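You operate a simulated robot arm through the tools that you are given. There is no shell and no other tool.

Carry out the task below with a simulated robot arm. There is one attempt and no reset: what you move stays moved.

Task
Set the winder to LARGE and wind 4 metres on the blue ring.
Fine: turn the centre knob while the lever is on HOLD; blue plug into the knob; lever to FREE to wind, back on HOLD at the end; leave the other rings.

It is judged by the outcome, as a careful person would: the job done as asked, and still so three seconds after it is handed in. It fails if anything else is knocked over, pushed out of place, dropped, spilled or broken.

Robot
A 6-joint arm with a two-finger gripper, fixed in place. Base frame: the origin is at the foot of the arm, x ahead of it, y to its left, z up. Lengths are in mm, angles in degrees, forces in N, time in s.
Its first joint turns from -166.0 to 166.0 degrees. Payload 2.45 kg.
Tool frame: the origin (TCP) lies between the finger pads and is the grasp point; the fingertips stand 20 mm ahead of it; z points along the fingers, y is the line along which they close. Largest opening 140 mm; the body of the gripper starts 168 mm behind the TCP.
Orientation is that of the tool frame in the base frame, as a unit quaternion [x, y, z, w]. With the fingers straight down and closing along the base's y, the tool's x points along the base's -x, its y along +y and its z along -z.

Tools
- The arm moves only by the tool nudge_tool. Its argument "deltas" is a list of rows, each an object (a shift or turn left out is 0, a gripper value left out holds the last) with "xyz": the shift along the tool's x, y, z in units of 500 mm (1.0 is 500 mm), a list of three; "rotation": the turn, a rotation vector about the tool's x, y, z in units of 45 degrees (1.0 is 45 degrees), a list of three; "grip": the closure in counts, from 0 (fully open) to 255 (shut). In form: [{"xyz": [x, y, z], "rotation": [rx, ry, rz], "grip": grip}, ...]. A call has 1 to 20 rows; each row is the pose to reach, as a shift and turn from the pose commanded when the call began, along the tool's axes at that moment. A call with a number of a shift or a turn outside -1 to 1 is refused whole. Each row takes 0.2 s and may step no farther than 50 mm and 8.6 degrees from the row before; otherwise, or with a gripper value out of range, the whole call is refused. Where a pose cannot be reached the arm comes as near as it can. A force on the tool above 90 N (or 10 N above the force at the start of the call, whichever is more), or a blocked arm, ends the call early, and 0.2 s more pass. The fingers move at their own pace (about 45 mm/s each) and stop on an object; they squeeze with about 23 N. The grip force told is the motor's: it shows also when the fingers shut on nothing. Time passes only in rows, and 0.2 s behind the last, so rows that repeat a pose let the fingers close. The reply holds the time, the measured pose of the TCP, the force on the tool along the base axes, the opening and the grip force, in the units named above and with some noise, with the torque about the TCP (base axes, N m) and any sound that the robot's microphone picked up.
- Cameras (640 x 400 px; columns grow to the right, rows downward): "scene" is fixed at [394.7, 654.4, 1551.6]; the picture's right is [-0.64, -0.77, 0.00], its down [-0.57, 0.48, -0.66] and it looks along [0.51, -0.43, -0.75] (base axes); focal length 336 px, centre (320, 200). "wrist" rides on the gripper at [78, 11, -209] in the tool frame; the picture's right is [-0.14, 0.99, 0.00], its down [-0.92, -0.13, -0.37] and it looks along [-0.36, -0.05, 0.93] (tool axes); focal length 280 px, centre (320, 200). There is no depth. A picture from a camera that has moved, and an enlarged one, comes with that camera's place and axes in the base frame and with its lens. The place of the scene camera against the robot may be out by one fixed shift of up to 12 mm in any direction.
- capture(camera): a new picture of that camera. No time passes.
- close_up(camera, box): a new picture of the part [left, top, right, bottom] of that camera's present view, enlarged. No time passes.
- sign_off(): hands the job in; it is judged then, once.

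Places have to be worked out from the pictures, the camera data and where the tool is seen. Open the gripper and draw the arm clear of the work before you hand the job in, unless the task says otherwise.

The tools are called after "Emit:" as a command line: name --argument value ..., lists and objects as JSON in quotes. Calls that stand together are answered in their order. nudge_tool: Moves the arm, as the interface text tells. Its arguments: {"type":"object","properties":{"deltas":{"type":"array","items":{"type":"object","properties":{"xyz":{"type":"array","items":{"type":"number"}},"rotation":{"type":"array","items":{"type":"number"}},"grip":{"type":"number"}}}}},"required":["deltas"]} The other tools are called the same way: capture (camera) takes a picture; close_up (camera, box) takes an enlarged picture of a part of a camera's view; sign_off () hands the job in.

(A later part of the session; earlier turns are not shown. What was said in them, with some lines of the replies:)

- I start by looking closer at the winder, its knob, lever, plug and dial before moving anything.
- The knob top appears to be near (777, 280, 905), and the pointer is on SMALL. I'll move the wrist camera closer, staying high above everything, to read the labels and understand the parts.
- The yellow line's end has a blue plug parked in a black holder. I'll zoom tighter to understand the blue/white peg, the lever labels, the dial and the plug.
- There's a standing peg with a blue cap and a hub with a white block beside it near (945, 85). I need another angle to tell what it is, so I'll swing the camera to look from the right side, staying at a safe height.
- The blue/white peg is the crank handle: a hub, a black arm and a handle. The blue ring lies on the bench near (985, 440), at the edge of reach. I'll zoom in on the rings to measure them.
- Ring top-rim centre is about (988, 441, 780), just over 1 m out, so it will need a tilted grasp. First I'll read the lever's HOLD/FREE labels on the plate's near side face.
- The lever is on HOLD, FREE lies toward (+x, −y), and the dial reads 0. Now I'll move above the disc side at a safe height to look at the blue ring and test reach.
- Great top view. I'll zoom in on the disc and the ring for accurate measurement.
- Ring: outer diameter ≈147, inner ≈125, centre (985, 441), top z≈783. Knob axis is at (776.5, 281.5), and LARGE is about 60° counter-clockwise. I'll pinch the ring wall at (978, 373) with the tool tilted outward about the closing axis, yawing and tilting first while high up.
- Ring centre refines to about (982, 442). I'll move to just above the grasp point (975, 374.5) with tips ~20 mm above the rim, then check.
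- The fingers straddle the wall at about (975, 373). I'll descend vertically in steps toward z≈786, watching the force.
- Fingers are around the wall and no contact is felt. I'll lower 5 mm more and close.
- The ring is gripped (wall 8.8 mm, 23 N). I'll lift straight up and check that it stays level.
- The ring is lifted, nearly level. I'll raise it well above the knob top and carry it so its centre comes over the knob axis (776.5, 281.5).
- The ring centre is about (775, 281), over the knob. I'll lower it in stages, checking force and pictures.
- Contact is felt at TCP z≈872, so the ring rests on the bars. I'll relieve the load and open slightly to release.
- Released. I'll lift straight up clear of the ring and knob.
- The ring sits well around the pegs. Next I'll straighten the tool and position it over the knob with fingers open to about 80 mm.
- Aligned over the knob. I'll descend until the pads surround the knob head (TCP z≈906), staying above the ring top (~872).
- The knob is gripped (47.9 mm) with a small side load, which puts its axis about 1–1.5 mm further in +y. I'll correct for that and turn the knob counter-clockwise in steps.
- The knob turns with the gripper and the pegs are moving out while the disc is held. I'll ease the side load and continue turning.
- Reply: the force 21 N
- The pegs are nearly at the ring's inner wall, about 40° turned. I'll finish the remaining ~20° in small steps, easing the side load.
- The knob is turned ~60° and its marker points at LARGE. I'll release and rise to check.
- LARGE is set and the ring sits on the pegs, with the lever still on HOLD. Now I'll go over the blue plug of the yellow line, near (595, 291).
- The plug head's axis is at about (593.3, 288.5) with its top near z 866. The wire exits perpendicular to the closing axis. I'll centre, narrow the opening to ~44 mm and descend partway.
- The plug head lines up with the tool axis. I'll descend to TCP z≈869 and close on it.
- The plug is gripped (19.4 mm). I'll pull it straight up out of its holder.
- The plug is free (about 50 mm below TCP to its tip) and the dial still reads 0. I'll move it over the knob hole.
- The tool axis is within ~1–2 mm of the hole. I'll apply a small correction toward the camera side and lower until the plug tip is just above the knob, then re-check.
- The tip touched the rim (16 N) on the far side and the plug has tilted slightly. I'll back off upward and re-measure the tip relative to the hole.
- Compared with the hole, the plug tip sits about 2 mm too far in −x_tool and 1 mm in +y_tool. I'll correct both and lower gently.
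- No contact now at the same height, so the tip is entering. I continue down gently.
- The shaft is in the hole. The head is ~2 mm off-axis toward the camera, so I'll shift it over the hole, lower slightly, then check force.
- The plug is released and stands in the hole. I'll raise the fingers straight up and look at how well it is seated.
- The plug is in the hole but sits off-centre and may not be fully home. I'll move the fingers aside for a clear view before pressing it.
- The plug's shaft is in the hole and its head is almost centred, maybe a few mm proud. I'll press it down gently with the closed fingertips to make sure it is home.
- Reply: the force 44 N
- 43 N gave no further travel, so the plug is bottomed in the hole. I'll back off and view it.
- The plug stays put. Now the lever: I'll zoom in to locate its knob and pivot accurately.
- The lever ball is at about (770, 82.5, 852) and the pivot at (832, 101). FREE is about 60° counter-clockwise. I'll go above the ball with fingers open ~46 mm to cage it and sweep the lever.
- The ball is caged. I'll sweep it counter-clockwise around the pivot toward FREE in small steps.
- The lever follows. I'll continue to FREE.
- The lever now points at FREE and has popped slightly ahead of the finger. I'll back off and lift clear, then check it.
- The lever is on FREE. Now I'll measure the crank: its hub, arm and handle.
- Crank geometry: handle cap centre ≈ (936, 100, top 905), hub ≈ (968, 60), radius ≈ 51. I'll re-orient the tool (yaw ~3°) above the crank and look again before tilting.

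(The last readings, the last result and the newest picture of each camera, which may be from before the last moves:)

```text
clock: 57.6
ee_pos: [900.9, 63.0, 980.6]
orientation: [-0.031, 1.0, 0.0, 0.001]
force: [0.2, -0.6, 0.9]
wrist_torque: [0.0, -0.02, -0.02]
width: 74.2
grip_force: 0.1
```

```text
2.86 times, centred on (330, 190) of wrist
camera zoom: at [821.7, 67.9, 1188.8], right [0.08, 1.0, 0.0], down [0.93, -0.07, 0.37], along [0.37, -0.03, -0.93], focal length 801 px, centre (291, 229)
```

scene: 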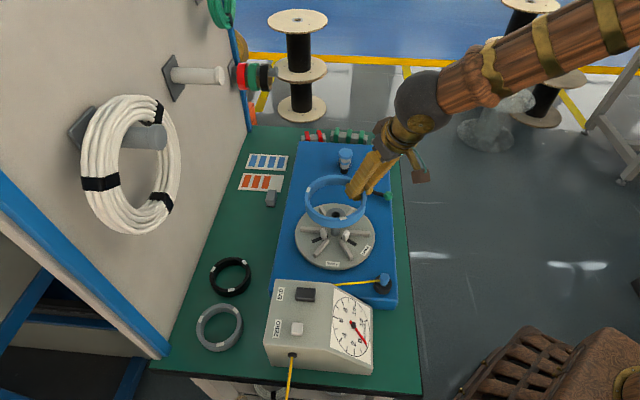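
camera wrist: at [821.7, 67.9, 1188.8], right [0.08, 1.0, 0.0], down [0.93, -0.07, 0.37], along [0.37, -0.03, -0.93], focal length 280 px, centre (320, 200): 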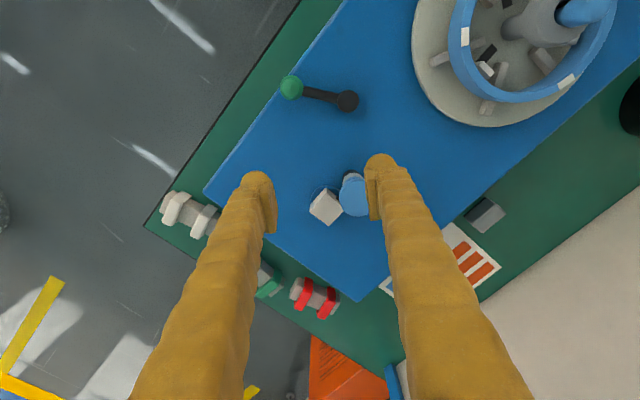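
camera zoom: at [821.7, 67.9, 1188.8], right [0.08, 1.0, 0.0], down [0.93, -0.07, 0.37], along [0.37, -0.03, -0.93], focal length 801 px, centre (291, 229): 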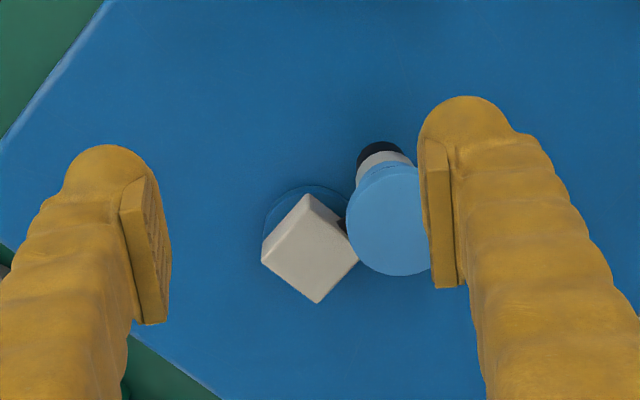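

Emit:
close_up --camera "wrist" --box '[295, 165, 375, 235]'

Emit:
close_up --camera "scene" --box '[330, 140, 360, 180]'

```text
5.71 times, centred on (335, 200) of wrist
camera zoom: at [821.7, 67.9, 1188.8], right [0.08, 1.0, 0.0], down [0.93, -0.07, 0.37], along [0.37, -0.03, -0.93], focal length 1602 px, centre (234, 200)
```

zoom: 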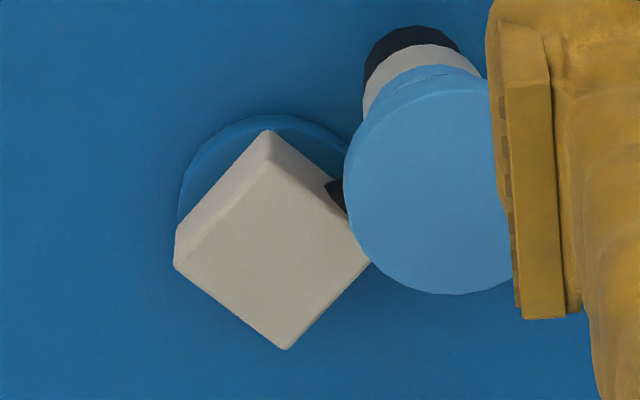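

```text
10.00 times, centred on (345, 160) of scene
camera zoom: at [394.7, 654.4, 1551.6], right [-0.64, -0.77, 0.0], down [-0.57, 0.48, -0.66], along [0.51, -0.43, -0.75], focal length 3362 px, centre (70, 600)
```

zoom: 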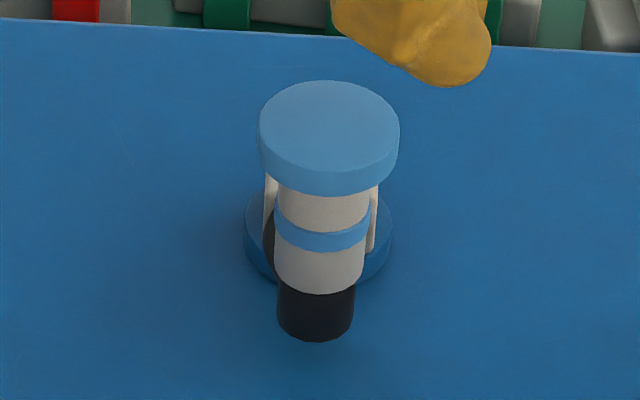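

Combining the views, the hub axis is ≈ (972, 64.5), crank radius ≈ 49, and the cap is at (936, 97.5) with its top at ~905. I'll tilt the tool outward 22° and come over the handle with the fingers open.

Emit:
nudge_tool --deltas '[{"xyz": [-0.018, 0.016, 0.0], "rotation": [0, -0.122, 0], "grip": 120}, {"xyz": [-0.037, 0.032, 0.02], "rotation": [0, -0.244, 0], "grip": 120}, {"xyz": [-0.056, 0.048, 0.04], "rotation": [0, -0.367, 0], "grip": 120}, {"xyz": [-0.074, 0.0642, 0.06], "rotation": [0, -0.489, 0], "grip": 120}]'

Emit:
capture --camera "wrist"

Emit:
close_up --camera "scene" --box '[310, 115, 400, 195]'

```text
clock: 58.6
ee_pos: [935.5, 97.3, 949.7]
orientation: [-0.031, 0.981, 0.007, 0.192]
force: [-0.3, 0.0, -0.8]
wrist_torque: [0.01, -0.01, -0.01]
width: 74.1
grip_force: 0.1
```

```text
taken
camera wrist: at [783.8, 96.8, 1114.1], right [0.07, 1.0, 0.05], down [0.72, -0.08, 0.69], along [0.69, -0.01, -0.72], focal length 280 px, centre (320, 200)
```

wrist: 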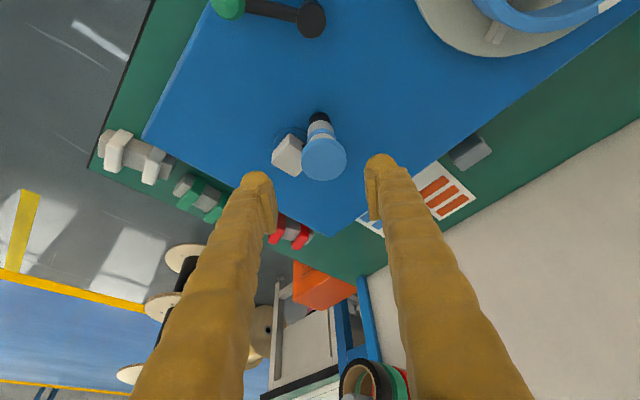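

```text
5.00 times, centred on (355, 155) of scene
camera zoom: at [394.7, 654.4, 1551.6], right [-0.64, -0.77, 0.0], down [-0.57, 0.48, -0.66], along [0.51, -0.43, -0.75], focal length 1681 px, centre (145, 425)
```

zoom: 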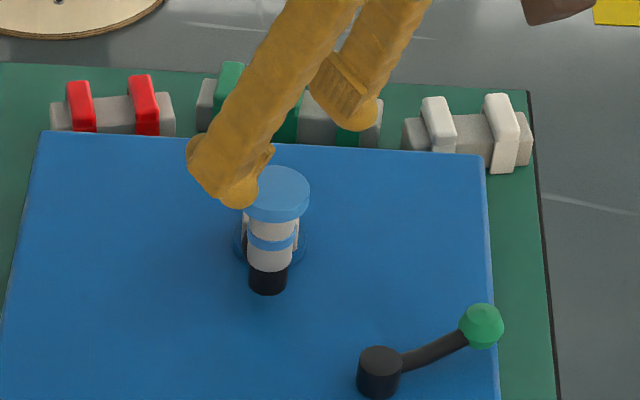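

Emit:
nudge_tool --deltas '[{"xyz": [0.015, 0.003, 0.037], "grip": 120}, {"xyz": [0.03, 0.003, 0.0742], "grip": 120}, {"xyz": [0.0388, 0.003, 0.0964], "grip": 120}]'

Emit:
close_up --camera "wrist" --box '[250, 120, 390, 240]'

Emit:
close_up --camera "scene" --box '[310, 115, 400, 195]'

```text
clock: 59.4
ee_pos: [935.3, 97.6, 897.6]
orientation: [-0.031, 0.981, 0.006, 0.192]
force: [-0.7, 0.5, 0.1]
wrist_torque: [0.0, -0.04, -0.03]
width: 74.1
grip_force: 0.0
```

```text
3.33 times, centred on (320, 180) of wrist
camera zoom: at [784.0, 98.4, 1062.0], right [0.07, 1.0, 0.05], down [0.72, -0.08, 0.69], along [0.69, -0.01, -0.72], focal length 935 px, centre (320, 267)
```

zoom: 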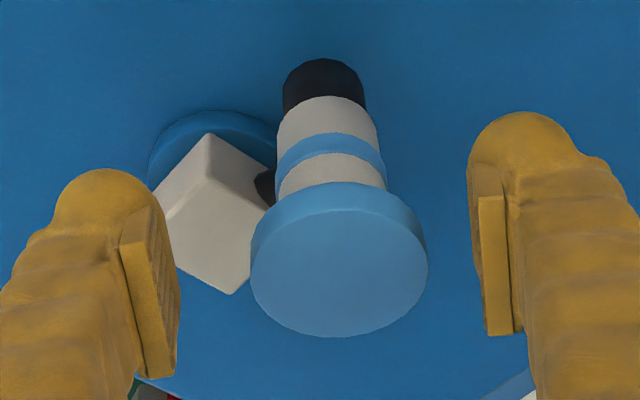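

```text
5.00 times, centred on (355, 155) of scene
camera zoom: at [394.7, 654.4, 1551.6], right [-0.64, -0.77, 0.0], down [-0.57, 0.48, -0.66], along [0.51, -0.43, -0.75], focal length 1681 px, centre (145, 425)
```

zoom: 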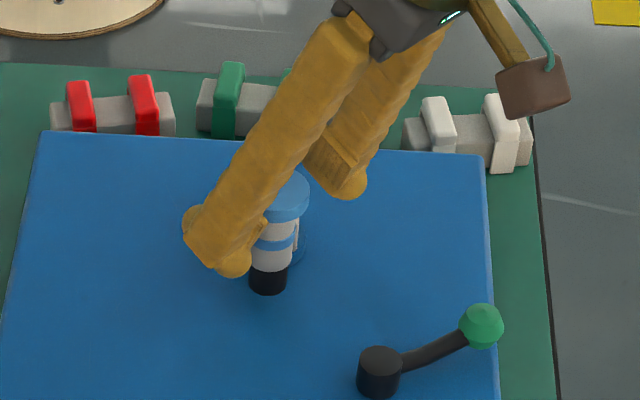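

The cap centre is about (934, 100.8). I'll shift to centre on it and close on the cap.

Emit:
nudge_tool --deltas '[{"xyz": [0.001, 0.005, 0], "grip": 120}, {"xyz": [0.001, 0.005, 0], "grip": 255}, {"xyz": [0.001, 0.005, 0], "grip": 255}, {"xyz": [0.001, 0.005, 0], "grip": 255}, {"xyz": [0.001, 0.005, 0], "grip": 255}]'

Emit:
close_up --camera "wrist" --box '[250, 120, 390, 240]'

```text
clock: 60.6
ee_pos: [935.9, 101.3, 898.4]
orientation: [-0.03, 0.981, 0.006, 0.192]
force: [-7.1, 5.6, 0.8]
wrist_torque: [-0.01, 0.15, 0.05]
width: 38.0
grip_force: 40.7
```

```text
3.33 times, centred on (320, 180) of wrist
camera zoom: at [783.1, 101.1, 1062.1], right [0.07, 1.0, 0.05], down [0.72, -0.08, 0.69], along [0.69, -0.01, -0.72], focal length 935 px, centre (320, 267)
```

zoom: 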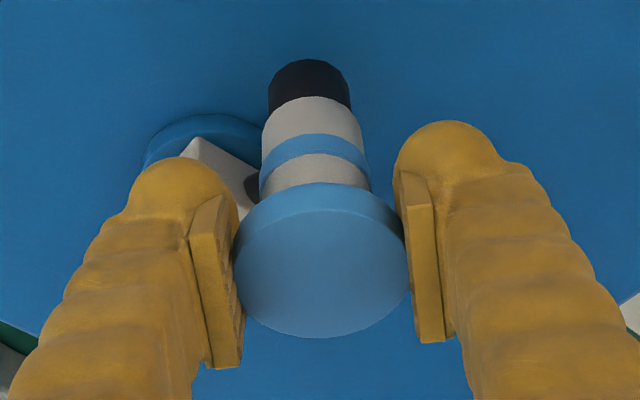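

The cap is gripped firmly and centred. I'll try a small clockwise arc (about 24°) around the hub and look at the forces, disc and dial.

Emit:
nudge_tool --deltas '[{"xyz": [-0.0102, 0.0092, 0.0042], "grip": 255}, {"xyz": [-0.0209, 0.0167, 0.0086], "grip": 255}, {"xyz": [-0.0325, 0.0223, 0.0132], "grip": 255}]'

Emit:
close_up --camera "scene" --box '[320, 285, 380, 365]'

Emit:
close_up --camera "scene" --box '[290, 180, 380, 275]'

Emit:
close_up --camera "wrist" --box '[250, 120, 390, 240]'

```text
clock: 61.4
ee_pos: [953.7, 113.9, 897.6]
orientation: [-0.031, 0.981, 0.005, 0.192]
force: [1.9, 5.3, 2.0]
wrist_torque: [0.12, -1.49, 0.01]
width: 38.4
grip_force: 45.3
```

```text
5.00 times, centred on (350, 325) of scene
camera zoom: at [394.7, 654.4, 1551.6], right [-0.64, -0.77, 0.0], down [-0.57, 0.48, -0.66], along [0.51, -0.43, -0.75], focal length 1681 px, centre (170, -425)
```

zoom: 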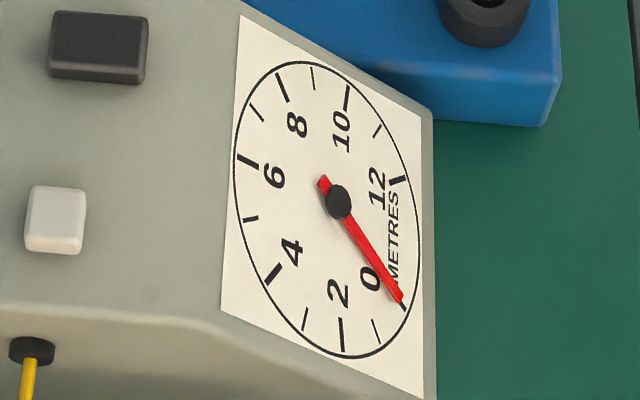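

```text
4.21 times, centred on (335, 228) of scene
camera zoom: at [394.7, 654.4, 1551.6], right [-0.64, -0.77, 0.0], down [-0.57, 0.48, -0.66], along [0.51, -0.43, -0.75], focal length 1416 px, centre (257, 84)
```

zoom: 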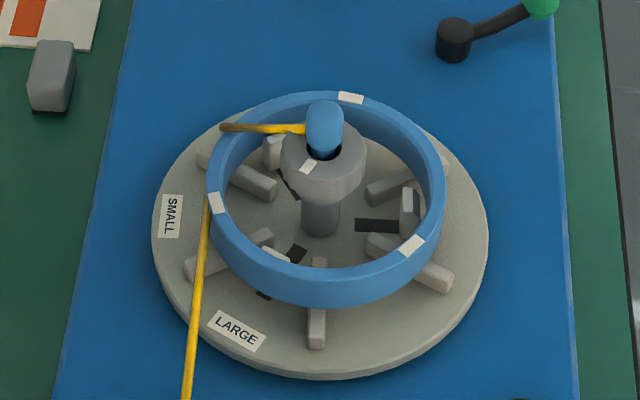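

```text
3.33 times, centred on (320, 180) of wrist
camera zoom: at [800.4, 113.5, 1061.8], right [0.07, 1.0, 0.05], down [0.72, -0.08, 0.69], along [0.69, -0.01, -0.72], focal length 935 px, centre (320, 267)
```

zoom: 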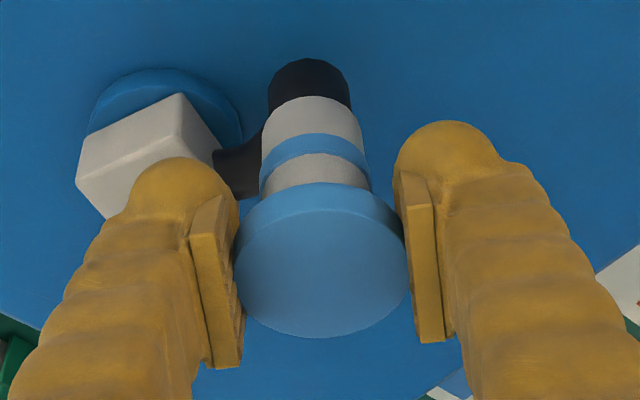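

It works: the disc turned ~75° clockwise for 24° of crank (about 3:1), and the line is wrapping around the ring as the dial begins to move. I'll continue clockwise to the far side in 18° steps, checking forces and reach.

Emit:
nudge_tool --deltas '[{"xyz": [-0.0298, 0.0049, 0.0121], "grip": 255}, {"xyz": [-0.0596, -0.0004, 0.0241], "grip": 255}, {"xyz": [-0.0864, -0.0153, 0.0349], "grip": 255}, {"xyz": [-0.1076, -0.0385, 0.0435], "grip": 255}, {"xyz": [-0.1211, -0.0676, 0.0489], "grip": 255}]'

Emit:
close_up --camera "scene" --box '[320, 285, 380, 365]'

Emit:
close_up --camera "wrist" --box '[250, 120, 390, 240]'

```text
clock: 62.6
ee_pos: [1019.2, 79.7, 898.4]
orientation: [-0.028, 0.981, 0.005, 0.192]
force: [21.0, -18.1, -1.8]
wrist_torque: [0.01, -0.97, -0.02]
width: 38.1
grip_force: 44.7
```

```text
5.00 times, centred on (350, 325) of scene
camera zoom: at [394.7, 654.4, 1551.6], right [-0.64, -0.77, 0.0], down [-0.57, 0.48, -0.66], along [0.51, -0.43, -0.75], focal length 1681 px, centre (170, -425)
```

zoom: 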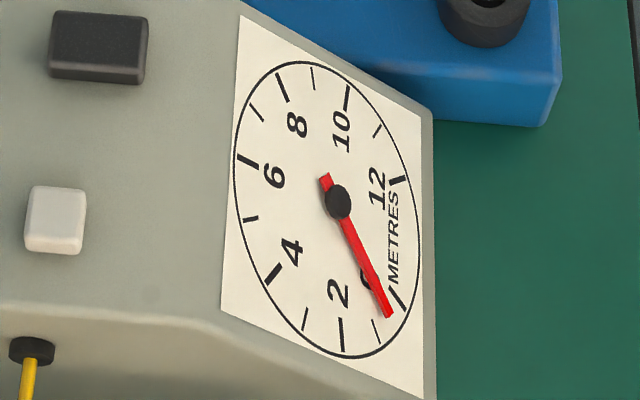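

```text
3.33 times, centred on (320, 180) of wrist
camera zoom: at [867.4, 80.3, 1062.2], right [0.07, 1.0, 0.05], down [0.72, -0.08, 0.69], along [0.69, -0.01, -0.72], focal length 935 px, centre (320, 267)
```

zoom: 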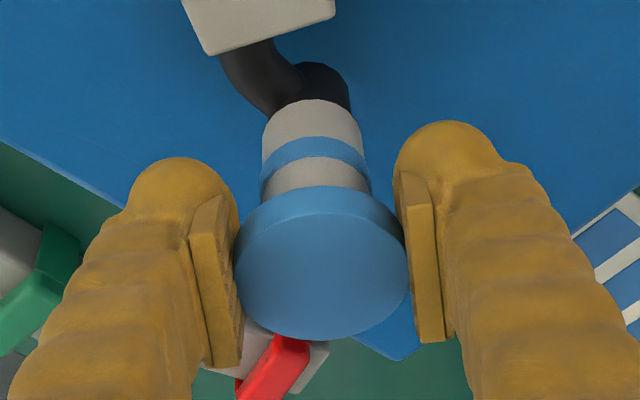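

The dial reads about 0.4–0.5. The forces suggest the true circle is nearer to hub (972, 67.5), R≈49, so I'll continue with that refined circle.

Emit:
nudge_tool --deltas '[{"xyz": [0, -0.0327, 0], "grip": 255}, {"xyz": [0.0062, -0.0625, -0.0025], "grip": 255}, {"xyz": [0.0207, -0.089, -0.0084], "grip": 255}]'

Emit:
nudge_tool --deltas '[{"xyz": [0.0213, -0.0202, -0.0086], "grip": 255}, {"xyz": [0.0474, -0.0325, -0.0191], "grip": 255}]'

Emit:
close_up --camera "scene" --box '[320, 285, 380, 365]'

Emit:
close_up --camera "wrist" --box '[250, 120, 390, 240]'

```text
clock: 63.4
ee_pos: [1005.6, 35.5, 897.9]
orientation: [-0.03, 0.981, 0.005, 0.189]
force: [-23.3, -20.3, 20.0]
wrist_torque: [0.11, 0.35, -0.03]
width: 38.3
grip_force: 45.1
```

```text
clock: 64.0
ee_pos: [985.3, 19.6, 897.4]
orientation: [-0.031, 0.981, 0.006, 0.191]
force: [-1.4, 5.1, 15.7]
wrist_torque: [-0.12, 1.31, 0.03]
width: 38.2
grip_force: 44.8
```

```text
5.00 times, centred on (350, 325) of scene
camera zoom: at [394.7, 654.4, 1551.6], right [-0.64, -0.77, 0.0], down [-0.57, 0.48, -0.66], along [0.51, -0.43, -0.75], focal length 1681 px, centre (170, -425)
```

zoom: 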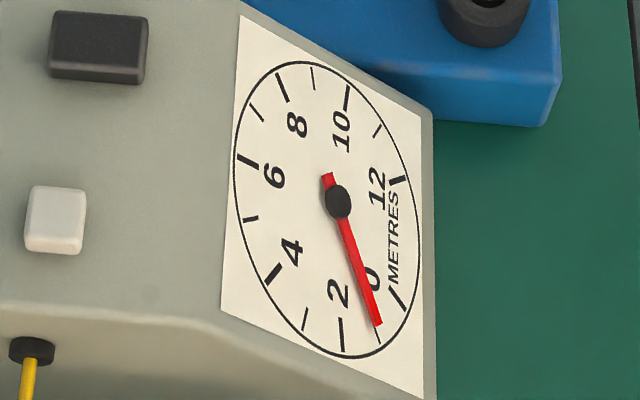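

```text
3.33 times, centred on (320, 180) of wrist
camera zoom: at [833.6, 20.6, 1061.5], right [0.07, 1.0, 0.05], down [0.72, -0.08, 0.69], along [0.69, -0.01, -0.72], focal length 935 px, centre (320, 267)
```

zoom: 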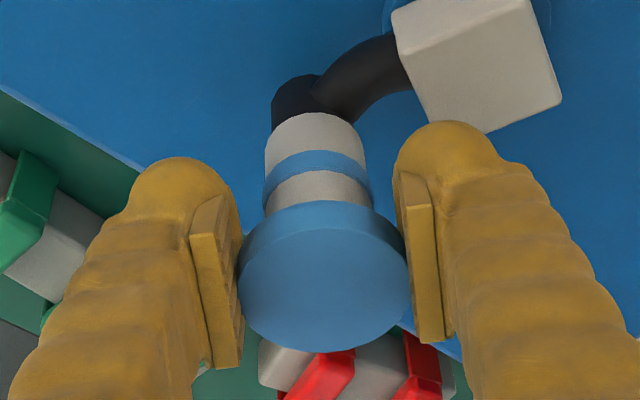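

The dial is at about 1.0 after ~207° of crank, so roughly 2 m per turn. The refined circle (972, 67.5, R 49.4) fits the measured points. I continue another half turn clockwise.

Emit:
nudge_tool --deltas '[{"xyz": [0.0283, -0.0037, -0.0114], "grip": 255}, {"xyz": [0.0563, 0.003, -0.0228], "grip": 255}, {"xyz": [0.0809, 0.0186, -0.0327], "grip": 255}, {"xyz": [0.0999, 0.042, -0.0404], "grip": 255}, {"xyz": [0.1113, 0.0702, -0.045], "grip": 255}, {"xyz": [0.114, 0.101, -0.0461], "grip": 255}, {"xyz": [0.1078, 0.1313, -0.0436], "grip": 255}, {"xyz": [0.0933, 0.1577, -0.0377], "grip": 255}, {"xyz": [0.0717, 0.1783, -0.029], "grip": 255}, {"xyz": [0.0455, 0.1906, -0.0184], "grip": 255}]'

Emit:
close_up --camera "scene" --box '[320, 285, 380, 365]'

Emit:
close_up --camera "scene" --box '[290, 180, 380, 275]'

Emit:
close_up --camera "wrist" --box '[250, 120, 390, 240]'

```text
clock: 66.2
ee_pos: [958.6, 115.9, 899.7]
orientation: [-0.033, 0.98, 0.007, 0.194]
force: [11.8, 26.1, -18.8]
wrist_torque: [0.03, -0.95, 0.13]
width: 38.6
grip_force: 44.8
```

```text
5.00 times, centred on (350, 325) of scene
camera zoom: at [394.7, 654.4, 1551.6], right [-0.64, -0.77, 0.0], down [-0.57, 0.48, -0.66], along [0.51, -0.43, -0.75], focal length 1681 px, centre (170, -425)
```

zoom: 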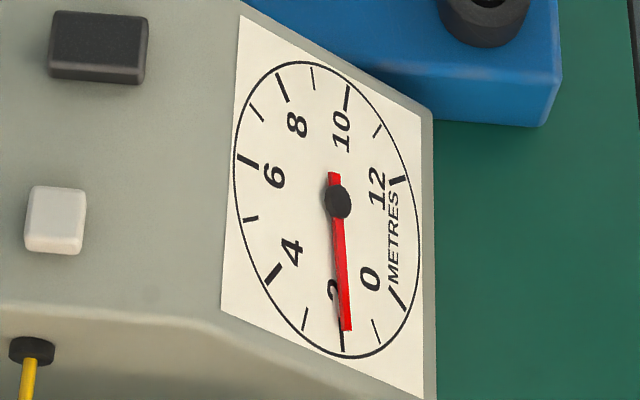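

```text
4.21 times, centred on (335, 228) of scene
camera zoom: at [394.7, 654.4, 1551.6], right [-0.64, -0.77, 0.0], down [-0.57, 0.48, -0.66], along [0.51, -0.43, -0.75], focal length 1416 px, centre (257, 84)
```

zoom: 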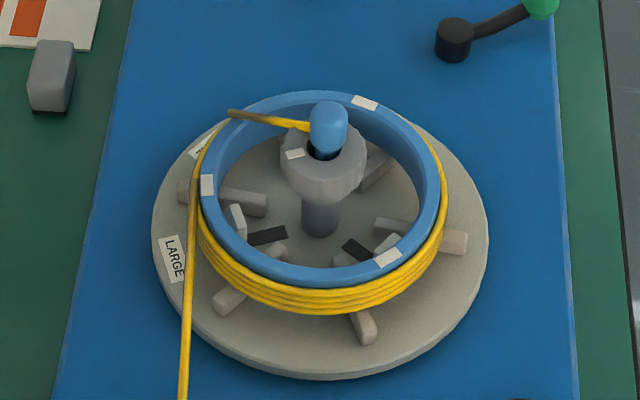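

```text
3.33 times, centred on (320, 180) of wrist
camera zoom: at [805.6, 115.8, 1062.8], right [0.06, 1.0, 0.05], down [0.72, -0.08, 0.69], along [0.69, -0.01, -0.72], focal length 935 px, centre (320, 267)
```

zoom: 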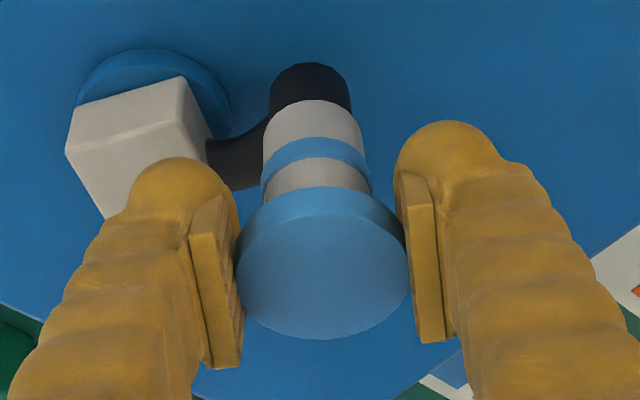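

The line is winding neatly on the ring and the dial shows just under 2. I continue the next half turn.

Emit:
nudge_tool --deltas '[{"xyz": [-0.0286, 0.0029, 0.0116], "grip": 255}, {"xyz": [-0.0566, -0.0038, 0.0229], "grip": 255}, {"xyz": [-0.0812, -0.0195, 0.0328], "grip": 255}, {"xyz": [-0.1003, -0.0428, 0.0405], "grip": 255}, {"xyz": [-0.1117, -0.071, 0.0451], "grip": 255}, {"xyz": [-0.1143, -0.1018, 0.0462], "grip": 255}, {"xyz": [-0.1081, -0.1321, 0.0437], "grip": 255}, {"xyz": [-0.0936, -0.1586, 0.0378], "grip": 255}, {"xyz": [-0.072, -0.1791, 0.0291], "grip": 255}, {"xyz": [-0.0455, -0.1906, 0.0184], "grip": 255}]'

Emit:
close_up --camera "scene" --box '[320, 285, 380, 365]'

Emit:
close_up --camera "wrist" --box '[250, 120, 390, 240]'

```text
clock: 68.4
ee_pos: [983.6, 18.0, 896.6]
orientation: [-0.031, 0.981, 0.006, 0.189]
force: [-10.5, -17.9, 25.1]
wrist_torque: [-0.07, 0.81, 0.0]
width: 38.5
grip_force: 44.5
```

```text
5.00 times, centred on (350, 325) of scene
camera zoom: at [394.7, 654.4, 1551.6], right [-0.64, -0.77, 0.0], down [-0.57, 0.48, -0.66], along [0.51, -0.43, -0.75], focal length 1681 px, centre (170, -425)
```

zoom: 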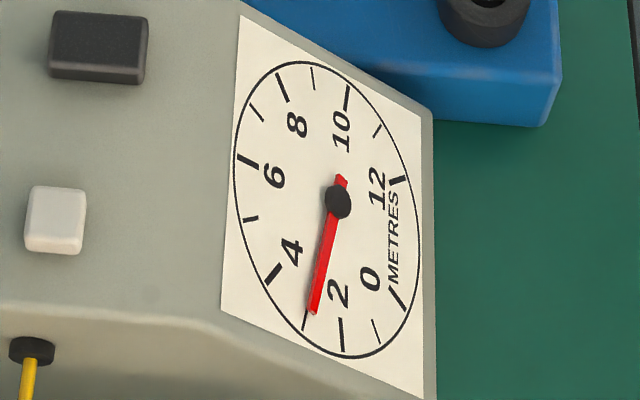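

```text
3.33 times, centred on (320, 180) of wrist
camera zoom: at [833.3, 19.5, 1061.2], right [0.07, 1.0, 0.05], down [0.72, -0.08, 0.68], along [0.69, -0.01, -0.73], focal length 935 px, centre (320, 267)
```

zoom: 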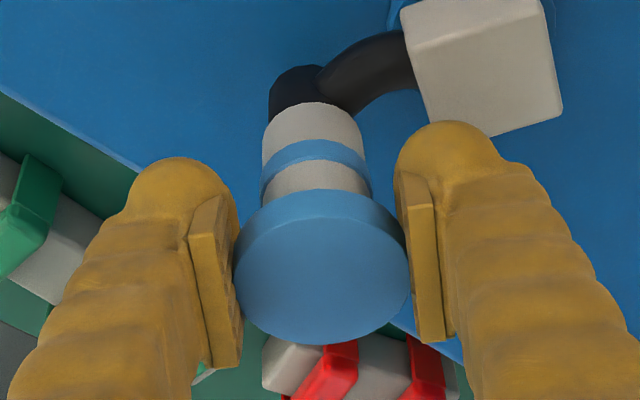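

The dial is near 3 by now. I'll zoom in tightly on it to calibrate the needle parallax before the last stretch.

Emit:
close_up --camera "scene" --box '[330, 295, 378, 360]'

Emit:
close_up --camera "scene" --box '[340, 312, 362, 334]'

```text
6.15 times, centred on (354, 328) of scene
camera zoom: at [394.7, 654.4, 1551.6], right [-0.64, -0.77, 0.0], down [-0.57, 0.48, -0.66], along [0.51, -0.43, -0.75], focal length 2069 px, centre (111, -585)
```

zoom: 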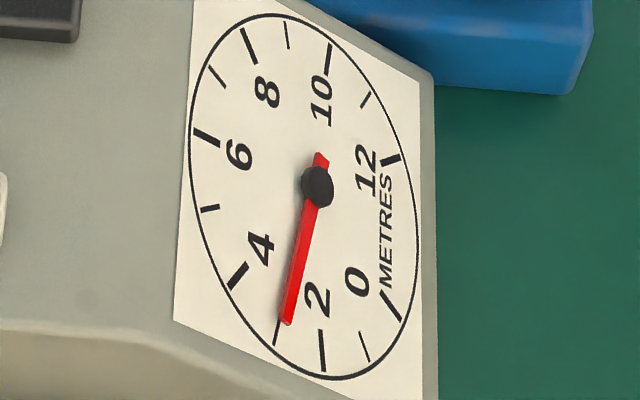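

```text
16.00 times, centred on (351, 323) of scene
camera zoom: at [394.7, 654.4, 1551.6], right [-0.64, -0.77, 0.0], down [-0.57, 0.48, -0.66], along [0.51, -0.43, -0.75], focal length 5379 px, centre (-176, -1768)
```

zoom: 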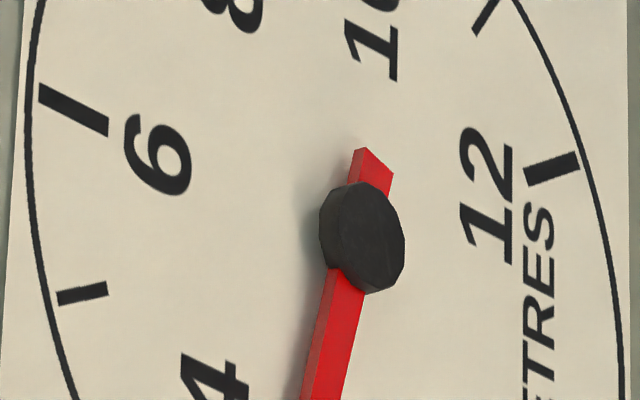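

Comparing the needle direction with the ticks gives a reading of 3.0 at 567° of crank, consistently about 0.0053 m per degree. So 4.0 m needs ~190° more. I'll do 180° now and then fine-tune.

Emit:
nudge_tool --deltas '[{"xyz": [0.0283, -0.0037, -0.0114], "grip": 255}, {"xyz": [0.0563, 0.003, -0.0228], "grip": 255}, {"xyz": [0.0809, 0.0186, -0.0327], "grip": 255}, {"xyz": [0.0999, 0.042, -0.0404], "grip": 255}, {"xyz": [0.1113, 0.0702, -0.045], "grip": 255}, {"xyz": [0.114, 0.101, -0.0461], "grip": 255}, {"xyz": [0.1078, 0.1313, -0.0436], "grip": 255}, {"xyz": [0.0933, 0.1577, -0.0377], "grip": 255}, {"xyz": [0.0717, 0.1783, -0.029], "grip": 255}, {"xyz": [0.0455, 0.1906, -0.0184], "grip": 255}, {"xyz": [0.0455, 0.1906, -0.0184], "grip": 255}]'

Emit:
close_up --camera "scene" --box '[330, 295, 378, 360]'

Emit:
close_up --camera "scene" --box '[290, 180, 380, 275]'

```text
clock: 70.8
ee_pos: [955.3, 114.6, 899.1]
orientation: [-0.031, 0.981, 0.007, 0.191]
force: [-18.6, 34.3, 2.5]
wrist_torque: [-0.18, 0.6, 0.1]
width: 38.7
grip_force: 44.4
```

```text
6.15 times, centred on (354, 328) of scene
camera zoom: at [394.7, 654.4, 1551.6], right [-0.64, -0.77, 0.0], down [-0.57, 0.48, -0.66], along [0.51, -0.43, -0.75], focal length 2069 px, centre (111, -585)
```

zoom: 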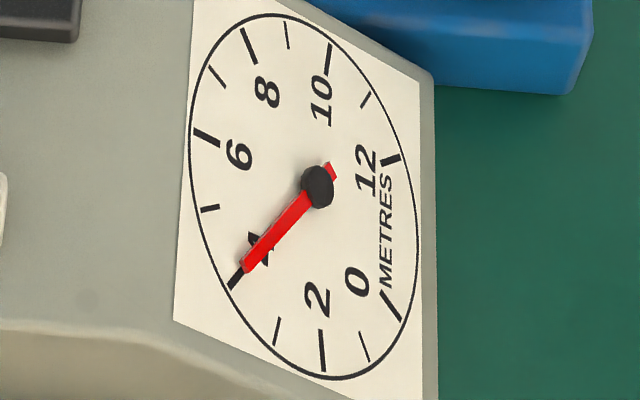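

```text
4.21 times, centred on (335, 228) of scene
camera zoom: at [394.7, 654.4, 1551.6], right [-0.64, -0.77, 0.0], down [-0.57, 0.48, -0.66], along [0.51, -0.43, -0.75], focal length 1416 px, centre (257, 84)
```

zoom: 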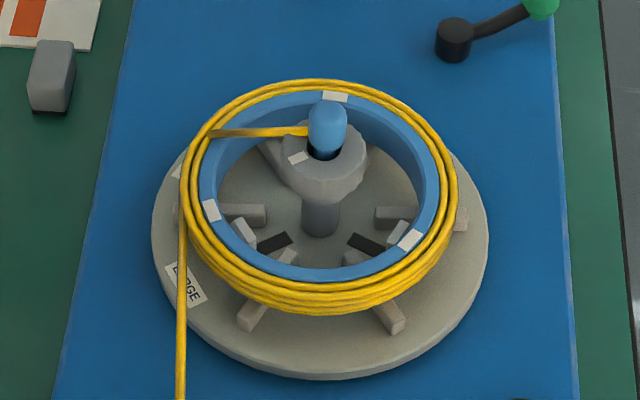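

The dial now reads 4.0 within my reading accuracy. I'll release the handle, lift clear, and re-read the dial.

Emit:
nudge_tool --deltas '[{"xyz": [0, -0.002, 0], "grip": 120}, {"xyz": [0, -0.002, 0], "grip": 120}, {"xyz": [0, -0.002, 0], "grip": 120}, {"xyz": [-0.015, -0.002, -0.037], "grip": 120}, {"xyz": [-0.037, -0.002, -0.092], "grip": 120}, {"xyz": [-0.067, -0.002, -0.166], "grip": 120}]'

Emit:
close_up --camera "scene" --box '[330, 295, 378, 360]'

Emit:
close_up --camera "scene" --box '[310, 115, 400, 195]'

Emit:
close_up --camera "scene" --box '[290, 180, 380, 275]'

```text
clock: 72.2
ee_pos: [955.6, 112.0, 986.9]
orientation: [-0.031, 0.981, 0.007, 0.191]
force: [-0.6, 0.1, -0.2]
wrist_torque: [-0.01, 0.01, 0.07]
width: 74.0
grip_force: 0.0
```

```text
6.15 times, centred on (354, 328) of scene
camera zoom: at [394.7, 654.4, 1551.6], right [-0.64, -0.77, 0.0], down [-0.57, 0.48, -0.66], along [0.51, -0.43, -0.75], focal length 2069 px, centre (111, -585)
```

zoom: 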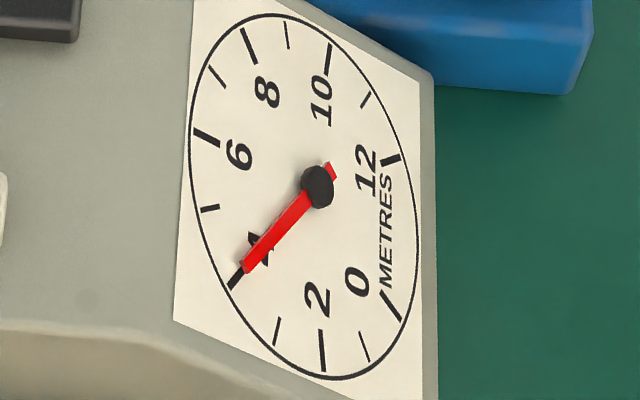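

```text
5.00 times, centred on (355, 155) of scene
camera zoom: at [394.7, 654.4, 1551.6], right [-0.64, -0.77, 0.0], down [-0.57, 0.48, -0.66], along [0.51, -0.43, -0.75], focal length 1681 px, centre (145, 425)
```

zoom: 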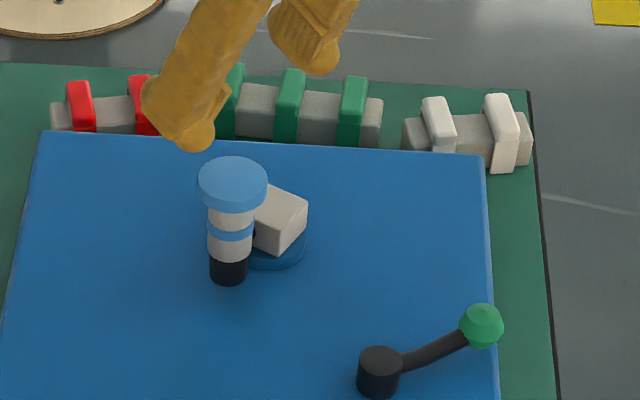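

```text
4.21 times, centred on (335, 228) of scene
camera zoom: at [394.7, 654.4, 1551.6], right [-0.64, -0.77, 0.0], down [-0.57, 0.48, -0.66], along [0.51, -0.43, -0.75], focal length 1416 px, centre (257, 84)
```

zoom: 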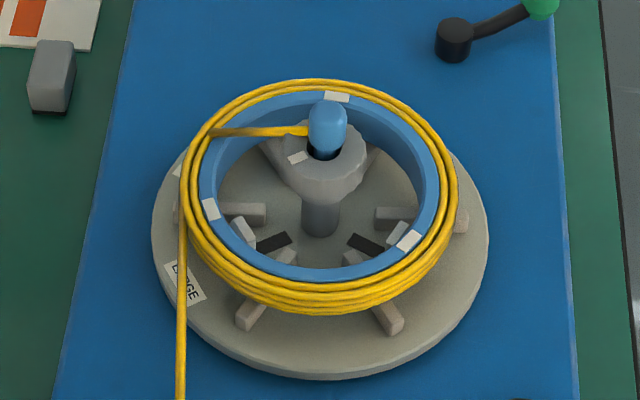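

Dial and crank stay put after release. I'll untilt, retreat, and go to a spot where the wrist camera sees the dial more squarely to confirm the reading.

Emit:
nudge_tool --deltas '[{"xyz": [0.03, 0.002, -0.04], "rotation": [0, 0.11, 0], "grip": 150}, {"xyz": [0.07, 0.004, -0.08], "rotation": [0, 0.23, 0], "grip": 150}, {"xyz": [0.11, 0.006, -0.1], "rotation": [0, 0.36, 0], "grip": 150}, {"xyz": [0.159, 0.008, -0.114], "rotation": [0, 0.489, 0], "grip": 150}]'

```text
clock: 73.2
ee_pos: [859.1, 110.7, 1009.6]
orientation: [-0.032, 0.999, 0.0, 0.001]
force: [-0.2, 0.4, 0.6]
wrist_torque: [0.04, 0.01, 0.0]
width: 57.4
grip_force: 0.2
```

Emit:
nudge_tool --deltas '[{"xyz": [0.051, 0.03, 0], "rotation": [0, 0, -0.157], "grip": 171}, {"xyz": [0.103, 0.059, 0], "rotation": [0, 0, -0.315], "grip": 171}, {"xyz": [0.154, 0.089, 0], "rotation": [0, 0, -0.472], "grip": 171}, {"xyz": [0.205, 0.118, 0], "rotation": [0, 0, -0.629], "grip": 171}, {"xyz": [0.257, 0.148, 0], "rotation": [0, 0, -0.787], "grip": 171}, {"xyz": [0.308, 0.177, 0], "rotation": [0, 0, -0.944], "grip": 171}]'

Emit:
capture --camera "wrist"

```text
clock: 74.6
ee_pos: [700.3, 189.6, 1009.0]
orientation: [-0.392, 0.92, -0.001, 0.0]
force: [0.3, 0.3, 0.0]
wrist_torque: [0.01, -0.01, 0.0]
width: 46.0
grip_force: 0.1
```

```text
taken
camera wrist: at [637.8, 139.6, 1218.5], right [-0.62, 0.79, 0.0], down [0.73, 0.58, 0.37], along [0.29, 0.23, -0.93], focal length 280 px, centre (320, 200)
```

wrist: 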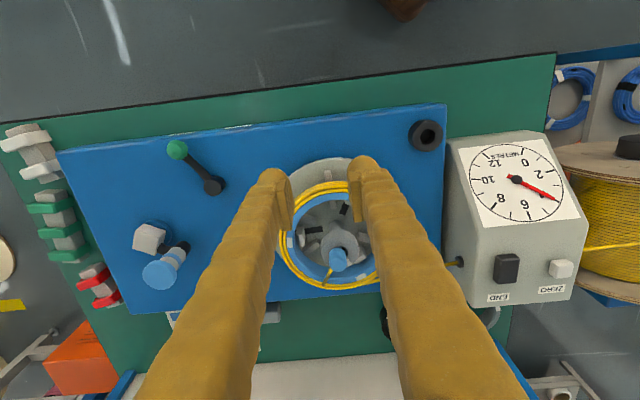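

Emit:
close_up --camera "wrist" --box '[460, 125, 590, 235]'

Emit:
close_up --camera "wrist" --box '[505, 165, 575, 215]'

```text
3.64 times, centred on (525, 180) of wrist
camera zoom: at [637.8, 139.6, 1218.5], right [-0.62, 0.79, 0.0], down [0.73, 0.58, 0.37], along [0.29, 0.23, -0.93], focal length 1020 px, centre (-426, 273)
```

zoom: 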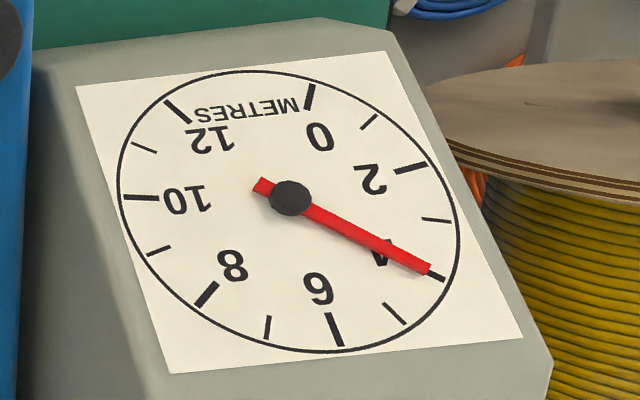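

```text
8.00 times, centred on (540, 190) of wrist
camera zoom: at [637.8, 139.6, 1218.5], right [-0.62, 0.79, 0.0], down [0.73, 0.58, 0.37], along [0.29, 0.23, -0.93], focal length 2243 px, centre (-1440, 280)
```

zoom: 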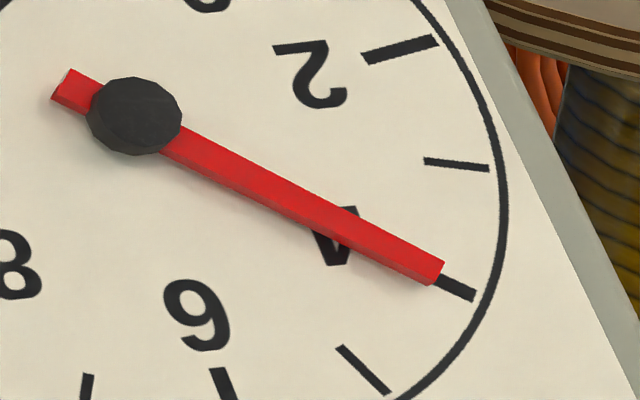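

Seen squarely, the needle points at 4. Now I return the lever to HOLD: I move over its ball at about (815.5, 32).

Emit:
nudge_tool --deltas '[{"xyz": [0.011, -0.064, 0.0], "grip": 171}, {"xyz": [0.022, -0.128, 0.0], "grip": 171}, {"xyz": [0.033, -0.192, 0.02], "grip": 171}, {"xyz": [0.044, -0.257, 0.05], "grip": 171}, {"xyz": [0.055, -0.321, 0.1], "grip": 171}, {"xyz": [0.066, -0.385, 0.15], "grip": 171}, {"xyz": [0.066, -0.385, 0.158], "grip": 171}]'

Emit:
close_up --camera "wrist" --box '[240, 80, 400, 240]'

```text
clock: 76.2
ee_pos: [816.2, 32.4, 930.9]
orientation: [-0.392, 0.92, -0.001, 0.001]
force: [-0.3, 0.6, 0.0]
wrist_torque: [-0.01, 0.03, -0.01]
width: 46.2
grip_force: 0.0
```

```text
2.50 times, centred on (320, 160) of wrist
camera zoom: at [753.9, -17.3, 1139.7], right [-0.62, 0.79, 0.0], down [0.73, 0.57, 0.37], along [0.29, 0.23, -0.93], focal length 701 px, centre (320, 300)
```

zoom: 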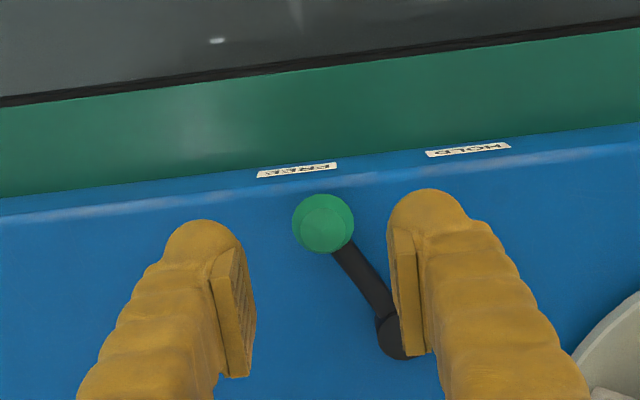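

Emit:
nudge_tool --deltas '[{"xyz": [0, 0, 0.05], "grip": 171}, {"xyz": [0, 0, 0.1], "grip": 171}, {"xyz": [0, 0, 0.13], "grip": 171}, {"xyz": [0, 0, 0.146], "grip": 171}]'

Emit:
close_up --camera "wrist" --box '[240, 100, 400, 260]'

```text
clock: 77.2
ee_pos: [817.5, 32.7, 857.6]
orientation: [-0.392, 0.92, -0.001, 0.0]
force: [0.6, 0.1, 0.3]
wrist_torque: [0.02, 0.0, -0.03]
width: 45.8
grip_force: 0.1
```

```text
2.50 times, centred on (320, 180) of wrist
camera zoom: at [754.4, -18.0, 1066.5], right [-0.62, 0.79, 0.0], down [0.73, 0.57, 0.37], along [0.29, 0.23, -0.93], focal length 701 px, centre (320, 250)
```

zoom: 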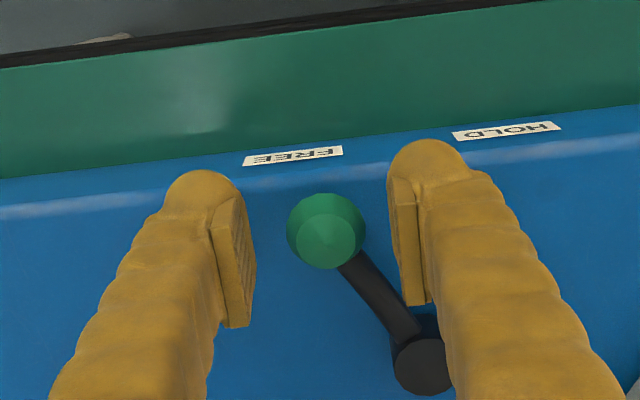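

The ball is caged. I'll sweep clockwise back toward HOLD.

Emit:
nudge_tool --deltas '[{"xyz": [0.0087, 0.0185, 0], "grip": 171}, {"xyz": [0.0142, 0.0452, 0], "grip": 171}, {"xyz": [0.0138, 0.0726, 0], "grip": 171}, {"xyz": [0.0078, 0.0993, 0], "grip": 171}, {"xyz": [-0.0037, 0.124, 0], "grip": 171}, {"xyz": [-0.0118, 0.135, 0], "grip": 171}]'

Emit:
close_up --camera "wrist" --box '[240, 100, 400, 260]'

```text
clock: 78.6
ee_pos: [771.2, 83.7, 856.3]
orientation: [-0.391, 0.92, 0.0, 0.001]
force: [-0.4, 1.1, -0.6]
wrist_torque: [0.0, -0.01, 0.0]
width: 46.0
grip_force: 0.1
```

```text
2.50 times, centred on (320, 180) of wrist
camera zoom: at [709.4, 33.4, 1066.1], right [-0.62, 0.79, 0.0], down [0.73, 0.57, 0.37], along [0.29, 0.23, -0.93], focal length 701 px, centre (320, 250)
```

zoom: 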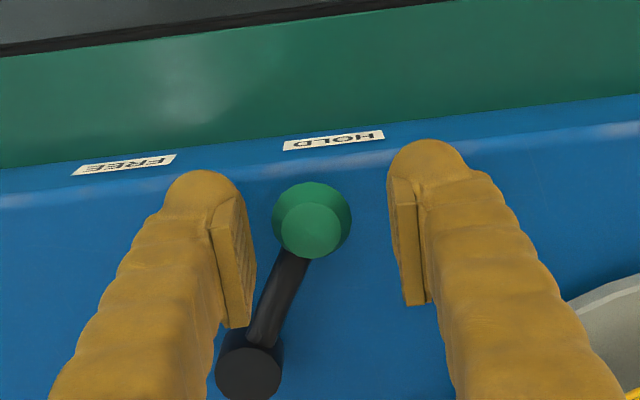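

The lever has snapped back to its original HOLD position. I'll lift clear and verify everything.

Emit:
nudge_tool --deltas '[{"xyz": [0, 0, -0.03], "grip": 171}, {"xyz": [0, 0, -0.1], "grip": 171}, {"xyz": [0, 0, -0.2], "grip": 171}, {"xyz": [0.05, 0, -0.28], "grip": 120}, {"xyz": [0.13, 0, -0.3], "grip": 60}, {"xyz": [0.21, 0, -0.3], "grip": 0}]'

Emit:
capture --camera "wrist"

Emit:
capture --camera "scene"

Emit:
close_up --camera "scene" --box '[330, 295, 378, 360]'

Emit:
close_up --camera "scene" --box '[280, 130, 410, 275]'

```text
clock: 80.0
ee_pos: [698.8, 7.1, 1007.0]
orientation: [-0.392, 0.92, -0.001, 0.0]
force: [0.2, -0.4, 0.5]
wrist_torque: [0.02, 0.0, -0.01]
width: 114.0
grip_force: 0.1
```

```text
taken
camera wrist: at [637.0, -42.1, 1216.1], right [-0.62, 0.79, 0.0], down [0.73, 0.57, 0.37], along [0.29, 0.23, -0.93], focal length 280 px, centre (320, 200)
```

wrist: 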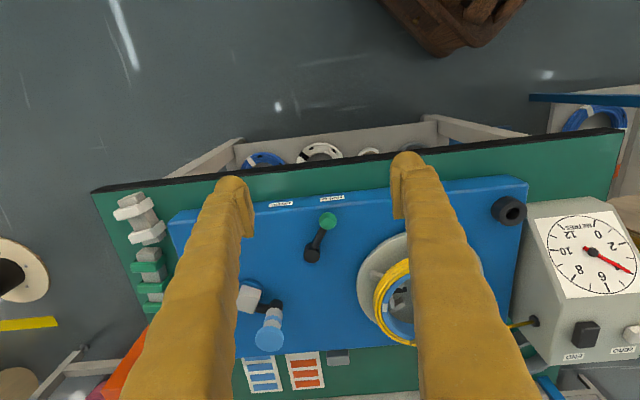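

```text
taken
```

scene: 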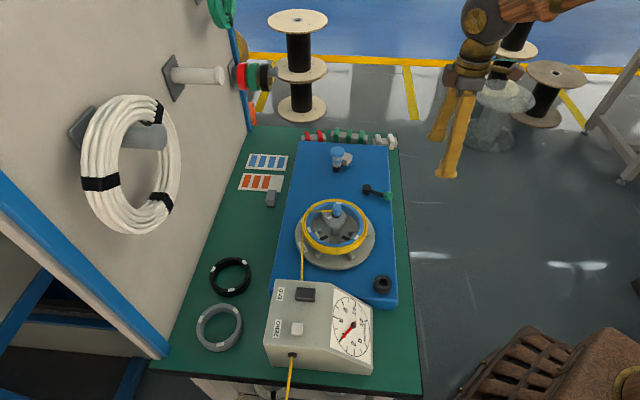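

```text
6.15 times, centred on (354, 328) of scene
camera zoom: at [394.7, 654.4, 1551.6], right [-0.64, -0.77, 0.0], down [-0.57, 0.48, -0.66], along [0.51, -0.43, -0.75], focal length 2069 px, centre (111, -585)
```

zoom: 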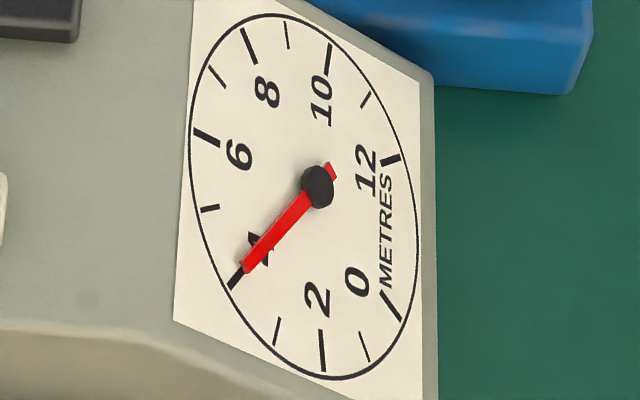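

```text
2.76 times, centred on (345, 202) of scene
camera zoom: at [394.7, 654.4, 1551.6], right [-0.64, -0.77, 0.0], down [-0.57, 0.48, -0.66], along [0.51, -0.43, -0.75], focal length 927 px, centre (251, 193)
```

zoom: 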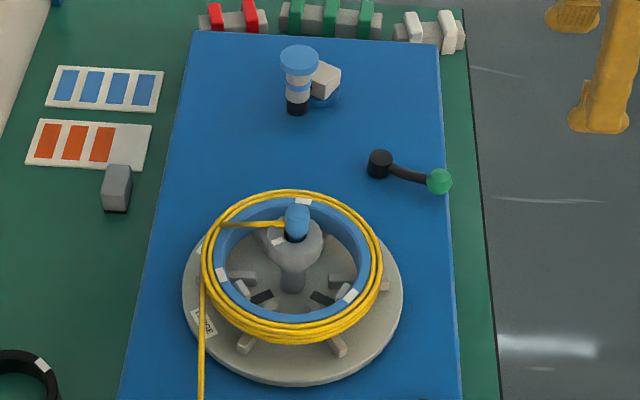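

Lever on HOLD, dial at 4, and the line wound on the blue ring with the other rings untouched. I'll take one last close look at the knob marker and plug before handing in.

Emit:
close_up --camera "scene" --box '[295, 190, 375, 265]'

Emit:
close_up --camera "wrist" --box '[270, 180, 370, 270]'

```text
5.33 times, centred on (335, 228) of scene
camera zoom: at [394.7, 654.4, 1551.6], right [-0.64, -0.77, 0.0], down [-0.57, 0.48, -0.66], along [0.51, -0.43, -0.75], focal length 1793 px, centre (240, 53)
```

zoom: 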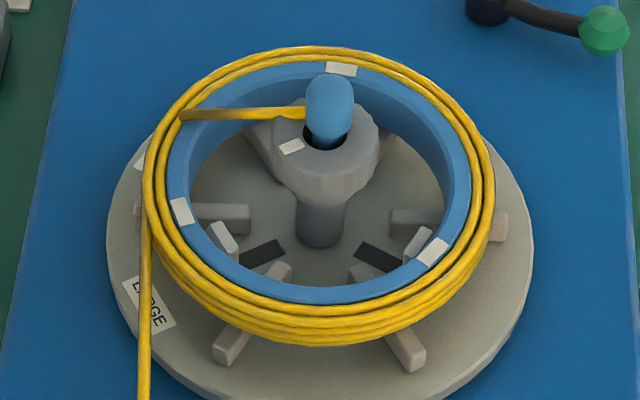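

```text
4.44 times, centred on (320, 225) of wrist
camera zoom: at [637.0, -42.1, 1216.1], right [-0.62, 0.79, 0.0], down [0.73, 0.57, 0.37], along [0.29, 0.23, -0.93], focal length 1246 px, centre (320, 89)
```

zoom: 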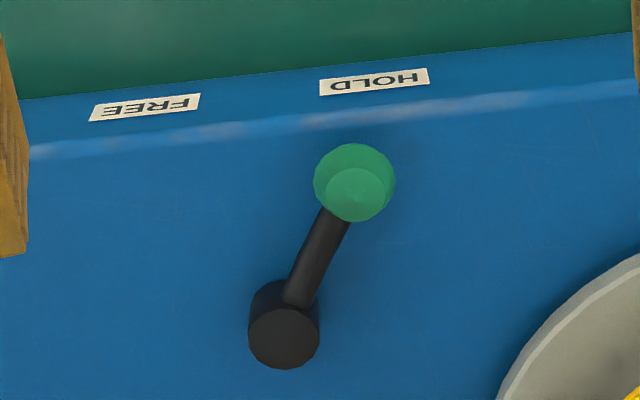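

The close-ups show the lever on HOLD, the knob marker at LARGE, the plug in the knob, and the line wound on the blue ring with the dial at 4. The gripper is open and clear of the work, so I'm handing the job in.

Emit:
sign_off

```text
The job is handed in.
```

The winder is set to LARGE and about 4 metres of line are wound on the blue ring. The job is handed in.

- **Setting:** I put the blue ring on the winder first. Then, with the lever on HOLD, I turned the centre knob from SMALL to LARGE.
- **Plug:** The blue plug on the end of the yellow line is in the knob. I pressed it with about 43 N and it did not move any further. It sits slightly off-centre in the hole.
- **Winding:** I moved the lever to FREE and turned the crank clockwise. I stopped when the dial read 4; my reading is good to roughly ±0.05 m. I did not press the ZERO button, because the dial already read 0 at the start.
- **Finish:** The lever is back on HOLD and the dial stayed at 4 afterwards. The gripper is open and clear of the work.

I did not touch the black and grey rings. The last pictures show nothing knocked over or dropped.
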